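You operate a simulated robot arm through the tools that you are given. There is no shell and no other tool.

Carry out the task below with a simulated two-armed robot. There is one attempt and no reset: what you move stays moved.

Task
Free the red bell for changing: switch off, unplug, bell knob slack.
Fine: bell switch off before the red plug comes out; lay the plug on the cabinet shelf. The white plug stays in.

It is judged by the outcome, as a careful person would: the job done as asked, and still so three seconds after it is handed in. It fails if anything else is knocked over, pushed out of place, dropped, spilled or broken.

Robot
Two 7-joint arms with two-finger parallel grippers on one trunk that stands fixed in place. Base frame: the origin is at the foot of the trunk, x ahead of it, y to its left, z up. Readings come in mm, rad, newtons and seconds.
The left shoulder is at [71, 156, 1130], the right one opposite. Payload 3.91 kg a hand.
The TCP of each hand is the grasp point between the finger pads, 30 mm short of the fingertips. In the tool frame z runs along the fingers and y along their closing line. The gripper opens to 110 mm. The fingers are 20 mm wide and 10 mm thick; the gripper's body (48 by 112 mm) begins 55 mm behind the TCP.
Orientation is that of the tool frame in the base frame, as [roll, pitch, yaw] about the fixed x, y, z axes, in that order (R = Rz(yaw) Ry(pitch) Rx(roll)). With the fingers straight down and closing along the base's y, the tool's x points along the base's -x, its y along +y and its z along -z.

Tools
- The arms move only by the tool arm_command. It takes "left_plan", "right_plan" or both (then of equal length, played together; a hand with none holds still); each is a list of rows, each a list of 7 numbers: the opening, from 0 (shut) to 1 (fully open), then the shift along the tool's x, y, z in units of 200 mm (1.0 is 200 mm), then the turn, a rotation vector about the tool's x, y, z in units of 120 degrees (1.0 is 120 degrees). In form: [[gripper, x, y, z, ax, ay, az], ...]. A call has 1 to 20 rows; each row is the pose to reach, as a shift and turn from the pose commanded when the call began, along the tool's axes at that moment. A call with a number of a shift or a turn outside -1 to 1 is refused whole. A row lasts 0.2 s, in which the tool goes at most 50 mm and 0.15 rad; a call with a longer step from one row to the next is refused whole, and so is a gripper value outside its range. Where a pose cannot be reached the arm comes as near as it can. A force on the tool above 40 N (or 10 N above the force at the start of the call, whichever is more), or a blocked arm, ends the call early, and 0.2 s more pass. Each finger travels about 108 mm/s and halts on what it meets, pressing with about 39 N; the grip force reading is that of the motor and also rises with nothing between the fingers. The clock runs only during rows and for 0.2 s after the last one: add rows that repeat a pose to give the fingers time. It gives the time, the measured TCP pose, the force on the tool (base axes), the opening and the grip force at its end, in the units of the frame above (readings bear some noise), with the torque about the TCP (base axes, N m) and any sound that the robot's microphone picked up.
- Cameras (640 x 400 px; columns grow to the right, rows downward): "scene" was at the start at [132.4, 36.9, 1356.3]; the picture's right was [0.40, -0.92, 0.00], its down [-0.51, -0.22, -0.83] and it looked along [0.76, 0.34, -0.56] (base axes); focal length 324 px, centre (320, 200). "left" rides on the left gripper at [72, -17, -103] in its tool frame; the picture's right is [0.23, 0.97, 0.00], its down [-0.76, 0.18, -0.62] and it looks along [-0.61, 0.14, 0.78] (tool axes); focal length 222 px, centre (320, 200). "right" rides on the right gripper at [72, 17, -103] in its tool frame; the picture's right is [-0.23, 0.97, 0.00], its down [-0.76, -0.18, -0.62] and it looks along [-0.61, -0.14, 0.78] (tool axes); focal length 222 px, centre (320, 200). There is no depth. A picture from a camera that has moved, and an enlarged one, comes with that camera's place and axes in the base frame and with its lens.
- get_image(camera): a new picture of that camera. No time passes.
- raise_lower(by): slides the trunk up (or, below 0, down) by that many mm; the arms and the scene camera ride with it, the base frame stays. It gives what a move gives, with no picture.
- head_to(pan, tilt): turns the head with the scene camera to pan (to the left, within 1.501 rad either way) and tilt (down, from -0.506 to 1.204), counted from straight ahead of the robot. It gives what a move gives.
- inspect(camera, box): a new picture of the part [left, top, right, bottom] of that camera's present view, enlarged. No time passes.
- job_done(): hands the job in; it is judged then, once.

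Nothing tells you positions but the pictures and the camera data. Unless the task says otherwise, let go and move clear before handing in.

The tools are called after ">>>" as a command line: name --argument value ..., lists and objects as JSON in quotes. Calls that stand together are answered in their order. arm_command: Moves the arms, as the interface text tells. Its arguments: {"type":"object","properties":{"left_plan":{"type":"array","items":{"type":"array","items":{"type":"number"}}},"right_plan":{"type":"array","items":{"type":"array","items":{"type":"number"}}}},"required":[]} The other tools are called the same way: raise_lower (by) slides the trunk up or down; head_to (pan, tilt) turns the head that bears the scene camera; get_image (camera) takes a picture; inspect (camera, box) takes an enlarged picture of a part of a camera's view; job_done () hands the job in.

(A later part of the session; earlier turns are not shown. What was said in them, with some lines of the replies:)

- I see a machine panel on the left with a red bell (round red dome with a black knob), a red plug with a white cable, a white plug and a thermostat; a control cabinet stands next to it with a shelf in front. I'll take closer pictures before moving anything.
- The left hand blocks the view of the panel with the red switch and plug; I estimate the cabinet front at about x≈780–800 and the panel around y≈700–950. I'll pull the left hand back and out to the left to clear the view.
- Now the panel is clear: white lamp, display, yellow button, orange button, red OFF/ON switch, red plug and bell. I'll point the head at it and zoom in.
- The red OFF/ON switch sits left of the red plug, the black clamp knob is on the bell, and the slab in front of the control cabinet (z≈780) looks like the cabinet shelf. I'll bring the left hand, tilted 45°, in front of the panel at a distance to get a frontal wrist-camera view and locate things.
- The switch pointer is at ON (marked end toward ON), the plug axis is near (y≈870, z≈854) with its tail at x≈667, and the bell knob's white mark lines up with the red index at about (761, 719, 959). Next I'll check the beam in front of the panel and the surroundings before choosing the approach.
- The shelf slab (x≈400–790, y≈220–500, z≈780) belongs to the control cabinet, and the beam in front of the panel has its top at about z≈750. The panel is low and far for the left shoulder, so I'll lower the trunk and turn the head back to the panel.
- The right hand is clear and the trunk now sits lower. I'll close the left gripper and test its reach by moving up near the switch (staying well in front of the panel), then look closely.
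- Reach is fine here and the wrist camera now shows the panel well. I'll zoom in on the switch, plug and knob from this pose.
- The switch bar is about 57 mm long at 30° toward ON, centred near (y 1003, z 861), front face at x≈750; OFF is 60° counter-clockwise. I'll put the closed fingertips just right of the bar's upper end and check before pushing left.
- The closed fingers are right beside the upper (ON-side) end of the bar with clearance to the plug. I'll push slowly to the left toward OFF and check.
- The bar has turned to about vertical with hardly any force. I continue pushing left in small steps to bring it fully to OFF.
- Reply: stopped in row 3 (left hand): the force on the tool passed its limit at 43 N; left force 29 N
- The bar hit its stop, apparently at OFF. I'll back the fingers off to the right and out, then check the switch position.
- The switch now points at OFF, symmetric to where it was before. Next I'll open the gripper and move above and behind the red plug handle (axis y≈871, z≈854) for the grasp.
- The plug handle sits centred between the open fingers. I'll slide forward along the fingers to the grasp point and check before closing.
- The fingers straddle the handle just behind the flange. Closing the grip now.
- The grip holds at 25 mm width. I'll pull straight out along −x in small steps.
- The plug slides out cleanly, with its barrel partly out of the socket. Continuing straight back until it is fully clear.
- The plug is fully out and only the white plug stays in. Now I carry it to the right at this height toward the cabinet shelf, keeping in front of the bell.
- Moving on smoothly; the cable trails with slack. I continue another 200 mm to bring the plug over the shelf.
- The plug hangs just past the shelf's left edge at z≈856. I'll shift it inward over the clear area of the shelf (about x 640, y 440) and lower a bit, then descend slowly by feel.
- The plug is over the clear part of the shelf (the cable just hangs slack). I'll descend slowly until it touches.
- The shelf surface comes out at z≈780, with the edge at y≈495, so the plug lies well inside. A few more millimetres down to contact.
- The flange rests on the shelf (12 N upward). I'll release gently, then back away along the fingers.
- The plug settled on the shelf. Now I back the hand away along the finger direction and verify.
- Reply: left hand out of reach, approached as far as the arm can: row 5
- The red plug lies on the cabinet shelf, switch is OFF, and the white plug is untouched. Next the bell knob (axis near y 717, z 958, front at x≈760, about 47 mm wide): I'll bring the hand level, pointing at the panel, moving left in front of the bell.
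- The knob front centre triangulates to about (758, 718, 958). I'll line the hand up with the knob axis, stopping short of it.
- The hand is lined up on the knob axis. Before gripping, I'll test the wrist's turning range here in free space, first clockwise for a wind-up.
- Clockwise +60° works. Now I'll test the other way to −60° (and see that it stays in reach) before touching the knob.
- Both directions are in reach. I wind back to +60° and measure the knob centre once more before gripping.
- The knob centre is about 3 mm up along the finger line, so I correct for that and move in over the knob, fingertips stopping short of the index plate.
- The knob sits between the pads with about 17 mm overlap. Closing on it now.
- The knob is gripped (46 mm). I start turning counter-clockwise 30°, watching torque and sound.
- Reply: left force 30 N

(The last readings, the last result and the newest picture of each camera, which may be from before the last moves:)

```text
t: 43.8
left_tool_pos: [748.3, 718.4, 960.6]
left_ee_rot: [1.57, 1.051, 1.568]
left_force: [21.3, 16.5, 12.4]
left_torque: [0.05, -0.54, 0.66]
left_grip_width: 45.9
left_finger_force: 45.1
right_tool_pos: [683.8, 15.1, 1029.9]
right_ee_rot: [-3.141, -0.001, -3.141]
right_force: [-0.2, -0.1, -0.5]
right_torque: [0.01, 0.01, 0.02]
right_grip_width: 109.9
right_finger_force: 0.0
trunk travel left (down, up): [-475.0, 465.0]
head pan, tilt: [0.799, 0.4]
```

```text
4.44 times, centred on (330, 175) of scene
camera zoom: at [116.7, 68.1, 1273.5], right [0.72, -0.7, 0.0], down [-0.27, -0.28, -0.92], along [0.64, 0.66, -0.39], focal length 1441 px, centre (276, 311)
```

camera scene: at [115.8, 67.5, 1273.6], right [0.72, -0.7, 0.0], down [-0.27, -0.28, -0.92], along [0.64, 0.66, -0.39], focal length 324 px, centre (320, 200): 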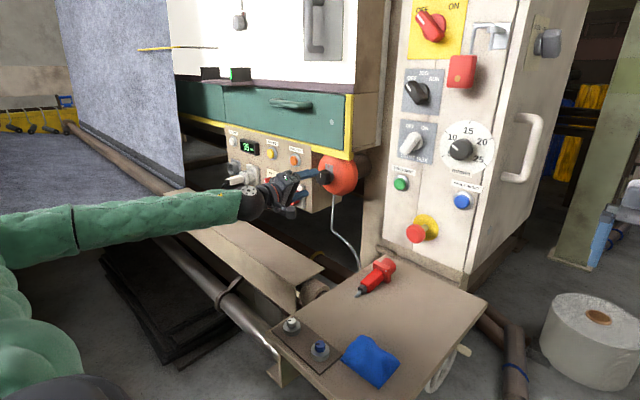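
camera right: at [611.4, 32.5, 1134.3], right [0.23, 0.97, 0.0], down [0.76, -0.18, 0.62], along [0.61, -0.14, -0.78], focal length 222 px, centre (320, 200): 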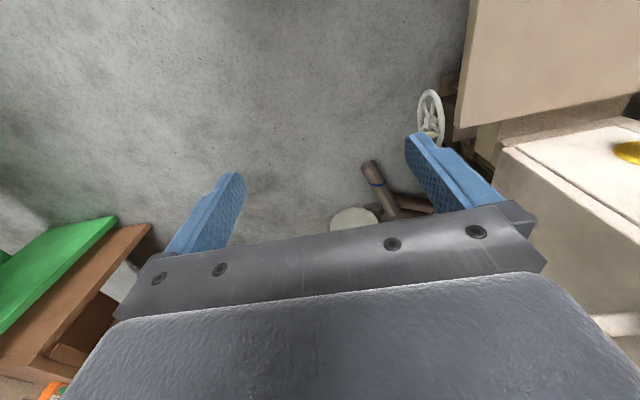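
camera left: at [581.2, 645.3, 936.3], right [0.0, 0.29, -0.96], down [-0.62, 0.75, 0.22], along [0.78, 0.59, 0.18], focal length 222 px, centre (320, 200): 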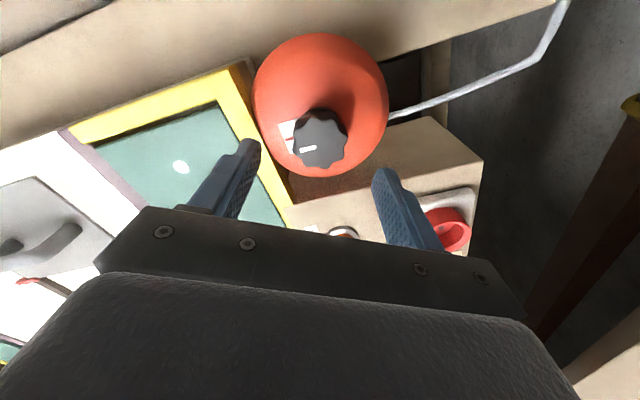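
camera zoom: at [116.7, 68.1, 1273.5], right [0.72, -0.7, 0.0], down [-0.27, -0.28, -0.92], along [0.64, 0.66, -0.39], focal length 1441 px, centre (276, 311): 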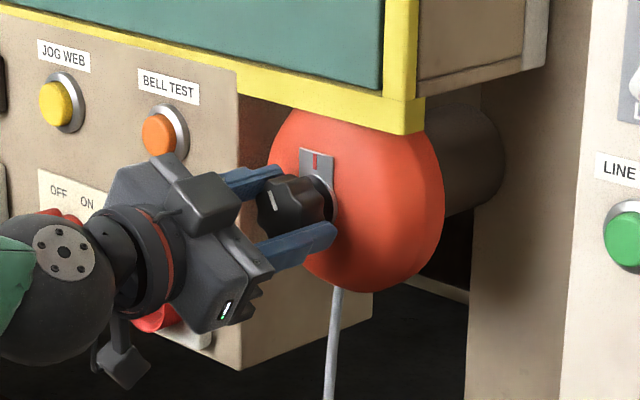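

The knob turns with the hand. There's some sideways load, so I nudge the hand slightly toward the knob axis while continuing to turn.

>>> arm_command --left_plan '[[0, 0, 0.006, 0.006, 0, 0, 0], [0, 0, 0.01, 0.01, 0, 0, -0.04], [0, 0, 0.01, 0.01, 0, 0, -0.08], [0, 0, 0.01, 0.01, 0, 0, -0.125], [0, 0, 0.01, 0.01, 0, 0, -0.167], [0, 0, 0.01, 0.01, 0, 0, -0.208], [0, 0, 0.01, 0.01, 0, 0, -0.25]]'

>>> inspect --camera "left" --box '[220, 10, 440, 240]'

>>> inspect --camera "scene" --box '[270, 130, 390, 220]'

```text
t: 45.4
left_tool_pos: [748.2, 719.1, 961.2]
left_ee_rot: [-1.527, 1.565, -1.528]
left_force: [-18.6, 5.5, -1.5]
left_torque: [0.02, -0.63, 0.74]
left_grip_width: 45.6
left_finger_force: 45.2
right_tool_pos: [681.6, 16.3, 1031.4]
right_ee_rot: [3.141, 0.002, -3.14]
right_force: [-0.6, 0.5, 0.0]
right_torque: [-0.03, 0.02, -0.02]
right_grip_width: 110.2
right_finger_force: 0.0
trunk travel left (down, up): [-475.0, 465.0]
head pan, tilt: [0.799, 0.4]
```

```text
1.74 times, centred on (330, 125) of left
camera zoom: at [644.0, 703.2, 888.6], right [0.0, 0.97, -0.23], down [-0.62, 0.18, 0.76], along [0.78, 0.14, 0.61], focal length 386 px, centre (303, 330)
```

zoom: 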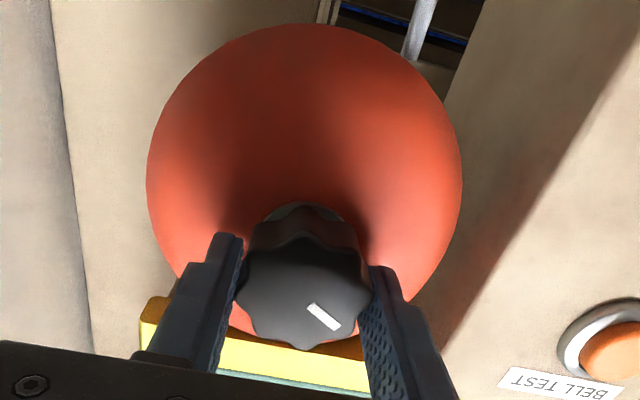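

```text
4.44 times, centred on (330, 175) of scene
camera zoom: at [114.2, 68.1, 1273.6], right [0.72, -0.7, 0.0], down [-0.27, -0.28, -0.92], along [0.64, 0.66, -0.39], focal length 1441 px, centre (276, 311)
```

zoom: 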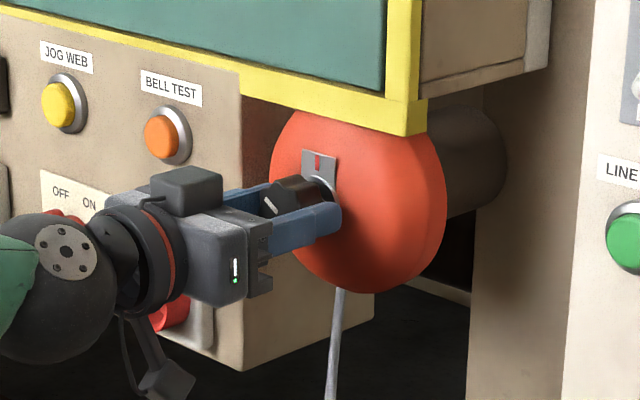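

60° done, with little turning resistance. I ease the axial load slightly and turn another 60°.

>>> arm_command --left_plan '[[0, 0, 0.001, -0.004, 0, 0, 0], [0, 0, 0.001, -0.004, 0, 0, -0.04], [0, 0, 0.001, -0.004, 0, 0, -0.08], [0, 0, 0.001, -0.004, 0, 0, -0.125], [0, 0, 0.001, -0.004, 0, 0, -0.167], [0, 0, 0.001, -0.004, 0, 0, -0.208], [0, 0, 0.001, -0.004, 0, 0, -0.25]]'

>>> inspect --camera "left" --box '[220, 10, 440, 240]'

>>> inspect --camera "scene" --box '[270, 130, 390, 220]'

```text
t: 47.0
left_tool_pos: [748.4, 720.1, 961.8]
left_ee_rot: [-1.572, 1.041, -1.575]
left_force: [-12.1, 6.4, -6.3]
left_torque: [-0.02, -0.22, 0.99]
left_grip_width: 45.8
left_finger_force: 45.2
right_tool_pos: [682.6, 16.3, 1031.8]
right_ee_rot: [-3.141, -0.001, -3.141]
right_force: [0.5, 0.2, -0.2]
right_torque: [-0.02, -0.03, 0.01]
right_grip_width: 109.8
right_finger_force: 0.1
trunk travel left (down, up): [-475.0, 465.0]
head pan, tilt: [0.799, 0.4]
```

```text
1.74 times, centred on (330, 125) of left
camera zoom: at [644.0, 670.1, 906.8], right [0.0, 0.73, -0.69], down [-0.62, 0.54, 0.57], along [0.78, 0.43, 0.45], focal length 386 px, centre (303, 330)
```

zoom: 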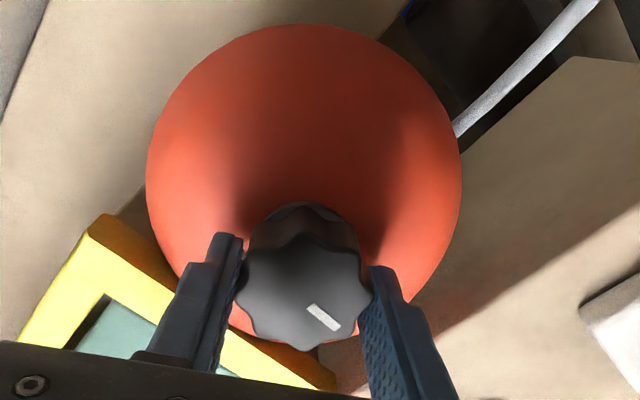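

```text
4.44 times, centred on (330, 175) of scene
camera zoom: at [115.3, 68.7, 1273.5], right [0.72, -0.7, 0.0], down [-0.27, -0.28, -0.92], along [0.64, 0.66, -0.39], focal length 1441 px, centre (276, 311)
```

zoom: 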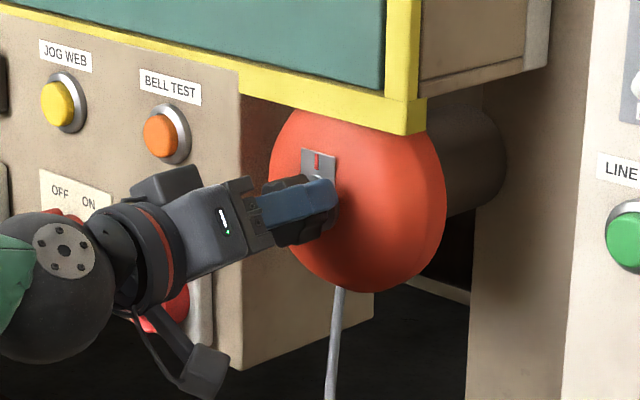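

90° turned smoothly. I continue the remaining 45° within the wrist's range.

>>> arm_command --left_plan '[[0, 0.001, 0.002, -0.003, 0, 0, 0], [0, 0.001, 0.002, -0.003, 0, 0, -0.04], [0, 0.001, 0.002, -0.003, 0, 0, -0.08], [0, 0.001, 0.002, -0.003, 0, 0, -0.125], [0, 0.001, 0.002, -0.003, 0, 0, -0.167], [0, 0.001, 0.002, -0.003, 0, 0, -0.208], [0, 0.001, 0.002, -0.003, 0, 0, -0.25], [0, 0.001, 0.002, -0.003, 0, 0, -0.29], [0, 0.001, 0.002, -0.003, 0, 0, -0.333], [0, 0.001, 0.002, -0.003, 0, 0, -0.375]]'

>>> inspect --camera "left" --box '[220, 10, 440, 240]'

>>> inspect --camera "scene" --box '[270, 130, 390, 220]'

```text
t: 47.9
left_tool_pos: [746.8, 717.4, 955.6]
left_ee_rot: [-1.581, 0.825, -1.585]
left_force: [-11.2, -11.3, 0.4]
left_torque: [0.05, 0.5, -0.12]
left_grip_width: 44.1
left_finger_force: 44.8
right_tool_pos: [683.3, 15.9, 1030.6]
right_ee_rot: [-3.14, -0.003, 3.141]
right_force: [1.1, 0.3, 1.0]
right_torque: [-0.02, 0.01, 0.02]
right_grip_width: 110.3
right_finger_force: 0.1
trunk travel left (down, up): [-475.0, 465.0]
head pan, tilt: [0.799, 0.4]
stopped in row 4 (left hand): the force on the tool passed its limit at 83 N (the readings are from after the stop); the commanded pose is now the measured one
```

```text
1.74 times, centred on (330, 125) of left
camera zoom: at [642.3, 656.1, 915.0], right [0.0, 0.56, -0.83], down [-0.62, 0.65, 0.44], along [0.79, 0.51, 0.34], focal length 386 px, centre (303, 330)
```

zoom: 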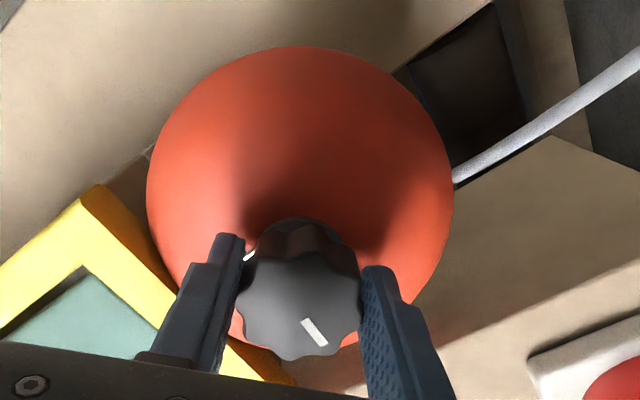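

```text
4.44 times, centred on (330, 175) of scene
camera zoom: at [115.2, 67.0, 1273.5], right [0.72, -0.7, 0.0], down [-0.27, -0.28, -0.92], along [0.64, 0.66, -0.39], focal length 1441 px, centre (276, 311)
```

zoom: 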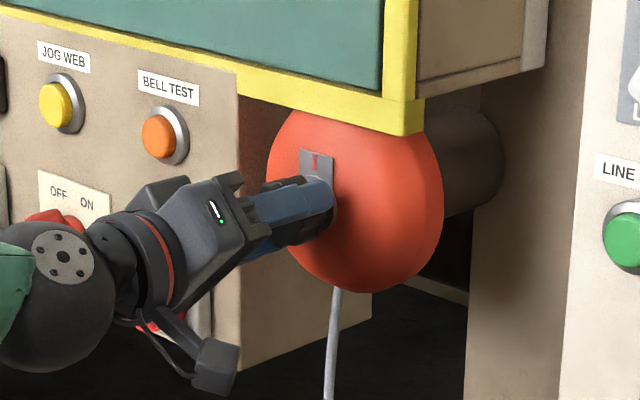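

The knob came to an end stop at about 90° counter-clockwise (the grip slipped a little there). I'll open the fingers, back straight off, and check the knob and bell.

>>> arm_command --left_plan '[[0.45, 0, 0, 0, 0, 0, 0], [0.55, 0, 0, 0, 0, 0, 0], [0.7, 0, 0, 0, 0, 0, 0], [0.7, 0, 0, 0, 0, 0, 0], [0.7, 0, 0, -0.08, 0, 0, 0], [0.7, 0, 0, -0.2, 0, 0, 0], [0.7, 0, 0, -0.35, 0, 0, 0], [0.7, 0, 0, -0.5, 0, 0, 0]]'

>>> inspect --camera "left" --box '[220, 10, 440, 240]'

>>> inspect --camera "scene" --box '[270, 130, 390, 220]'

```text
t: 49.7
left_tool_pos: [647.8, 716.5, 958.9]
left_ee_rot: [-1.582, 0.823, -1.583]
left_force: [0.1, 0.0, 0.8]
left_torque: [-0.02, 0.0, -0.01]
left_grip_width: 77.0
left_finger_force: 0.0
right_tool_pos: [682.7, 15.5, 1030.8]
right_ee_rot: [-3.141, 0.0, 3.141]
right_force: [0.7, -0.3, 0.1]
right_torque: [0.01, 0.01, 0.0]
right_grip_width: 110.1
right_finger_force: 0.1
trunk travel left (down, up): [-475.0, 465.0]
head pan, tilt: [0.799, 0.4]
```

```text
1.74 times, centred on (330, 125) of left
camera zoom: at [542.4, 655.6, 916.9], right [0.0, 0.56, -0.83], down [-0.62, 0.65, 0.44], along [0.79, 0.51, 0.34], focal length 386 px, centre (303, 330)
```

zoom: 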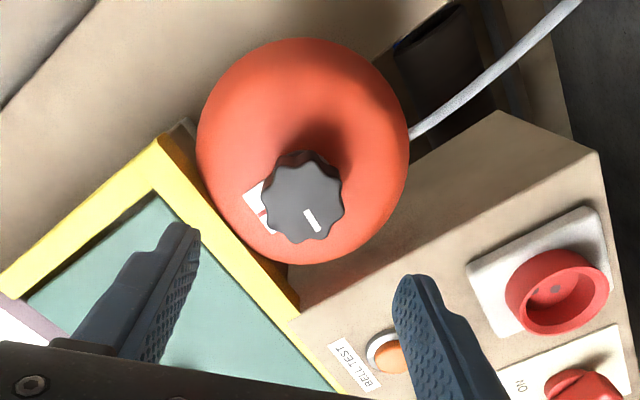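

```text
4.44 times, centred on (330, 175) of scene
camera zoom: at [115.2, 67.4, 1273.7], right [0.72, -0.7, 0.0], down [-0.27, -0.28, -0.92], along [0.64, 0.66, -0.39], focal length 1441 px, centre (276, 311)
```

zoom: 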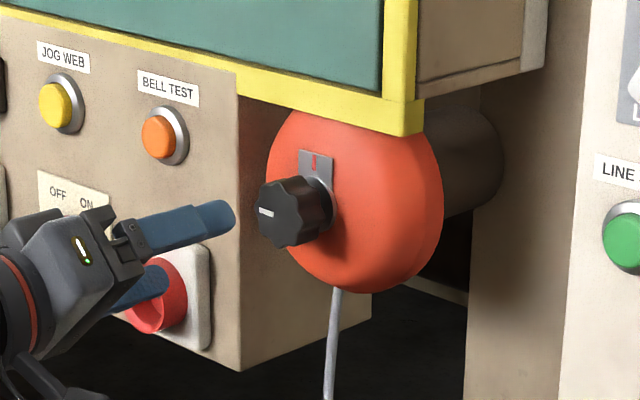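

The knob's white mark now points left, 90° counter-clockwise from the red index, at its end stop, and the bell hangs undisturbed. I'll pull the hand back clear and check everything overall.

>>> arm_command --left_plan '[[0.7, 0, 0, -0.15, 0, 0, 0], [0.7, 0, 0, -0.3, 0, 0, 0], [0.7, 0, 0, -0.45, 0, 0, 0.07], [0.7, 0, 0, -0.55, 0, 0, 0.14], [0.7, 0, 0, -0.6, 0, 0, 0.21], [0.7, 0, 0, -0.6, 0, 0, 0.28], [0.7, 0, 0, -0.6, 0, 0, 0.35]]'

>>> get_image --camera "scene"

>>> inspect --camera "scene" --box '[210, 110, 370, 220]'

>>> inspect --camera "scene" --box '[260, 220, 500, 390]'

>>> get_image --camera "left"

```text
t: 51.3
left_tool_pos: [528.1, 719.2, 959.1]
left_ee_rot: [-2.058, 1.553, -2.06]
left_force: [0.0, 0.7, 1.0]
left_torque: [0.0, 0.01, -0.01]
left_grip_width: 77.0
left_finger_force: 0.1
right_tool_pos: [683.2, 16.9, 1029.7]
right_ee_rot: [-3.141, 0.0, -3.14]
right_force: [-0.5, 0.6, -0.3]
right_torque: [-0.01, -0.01, 0.04]
right_grip_width: 109.8
right_finger_force: 0.1
trunk travel left (down, up): [-475.0, 465.0]
head pan, tilt: [0.799, 0.4]
```

```text
taken
camera scene: at [115.5, 67.5, 1273.6], right [0.72, -0.7, 0.0], down [-0.27, -0.28, -0.92], along [0.64, 0.66, -0.39], focal length 324 px, centre (320, 200)
```

scene: 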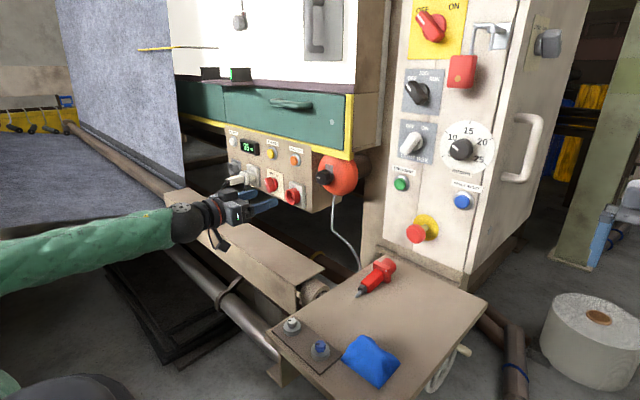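

```text
3.64 times, centred on (290, 165) of scene
camera zoom: at [115.5, 67.5, 1273.6], right [0.72, -0.7, 0.0], down [-0.27, -0.28, -0.92], along [0.64, 0.66, -0.39], focal length 1179 px, centre (429, 327)
```

zoom: 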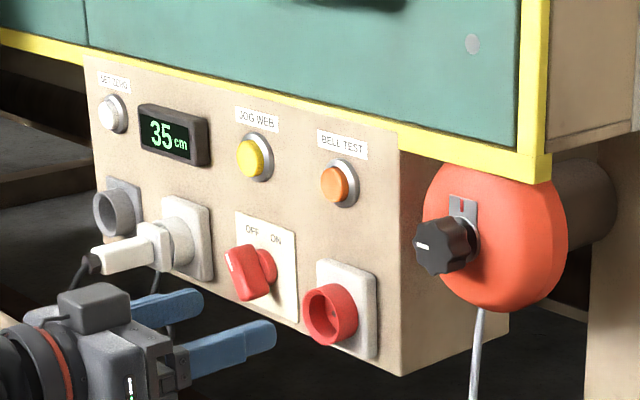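

```text
2.35 times, centred on (380, 305) of scene
camera zoom: at [115.5, 67.5, 1273.6], right [0.72, -0.7, 0.0], down [-0.27, -0.28, -0.92], along [0.64, 0.66, -0.39], focal length 763 px, centre (179, -47)
```

zoom: 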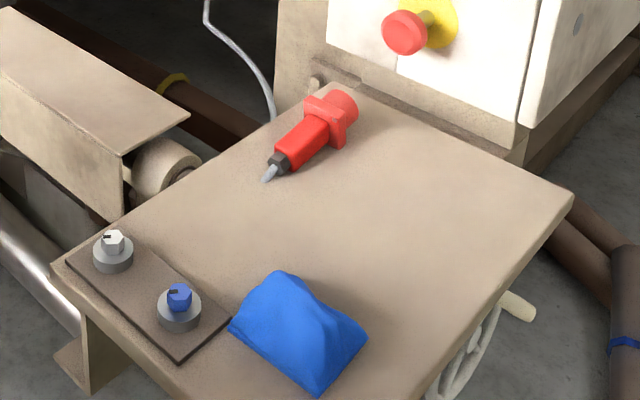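

```text
taken
camera left: at [422.6, 702.4, 885.7], right [0.0, 0.97, -0.24], down [-0.62, 0.19, 0.76], along [0.79, 0.15, 0.6], focal length 222 px, centre (320, 200)
```

left: 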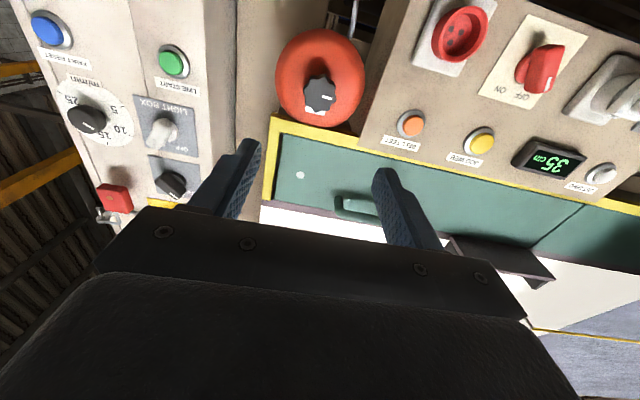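

Everything looks as intended; I'll take one close look at the knob mark and switch from this clear pose before handing in.

>>> inspect --camera "left" --box '[270, 20, 380, 130]'

>>> inspect --camera "left" --box '[420, 0, 640, 130]'

```text
3.64 times, centred on (325, 75) of left
camera zoom: at [422.6, 702.4, 885.7], right [0.0, 0.97, -0.24], down [-0.62, 0.19, 0.76], along [0.79, 0.15, 0.6], focal length 808 px, centre (302, 654)
```

zoom: 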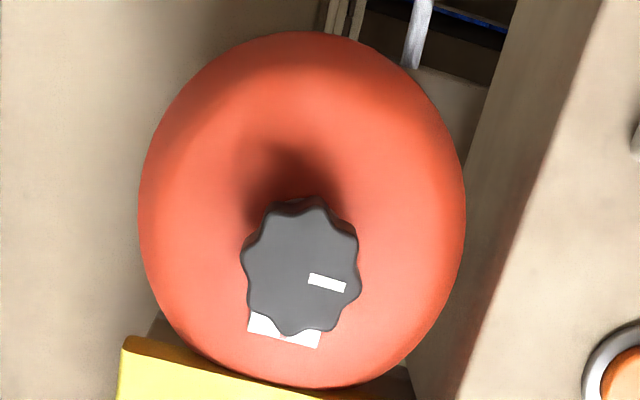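

```text
2.91 times, centred on (530, 65) of left
camera zoom: at [422.6, 702.4, 885.7], right [0.0, 0.97, -0.24], down [-0.62, 0.19, 0.76], along [0.79, 0.15, 0.6], focal length 646 px, centre (-291, 593)
```

zoom: 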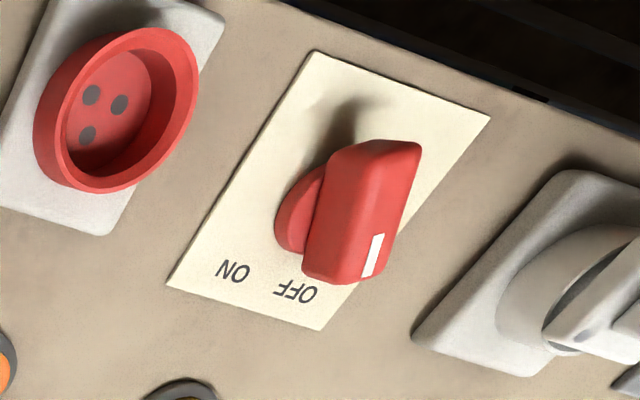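

The switch is OFF, the red plug is lying on the cabinet shelf and the white plug is still in. The bell knob is turned 90° loose to its stop, and both hands are clear. I'm handing the job in.

>>> job_done

```text
The job is handed in.
```

The red bell is ready for changing and I've handed the job in; the verdict hasn't come back yet.

- **Switch:** I turned the red bell switch from ON to OFF before touching the plug.
- **Plug:** the red plug is out and lying on the cabinet shelf. The white plug is still in.
- **Knob:** I turned the bell knob 90° counter-clockwise, where it hit what I took to be its end stop. It turned freely up to there, but I judged it slack from that and from the mark's position, not by moving the bell.

At the stop the grip slipped on the knob and the force briefly reached 83 N. In the last pictures the bell looked undisturbed and nothing else had moved. Both hands were empty and clear when I handed in.
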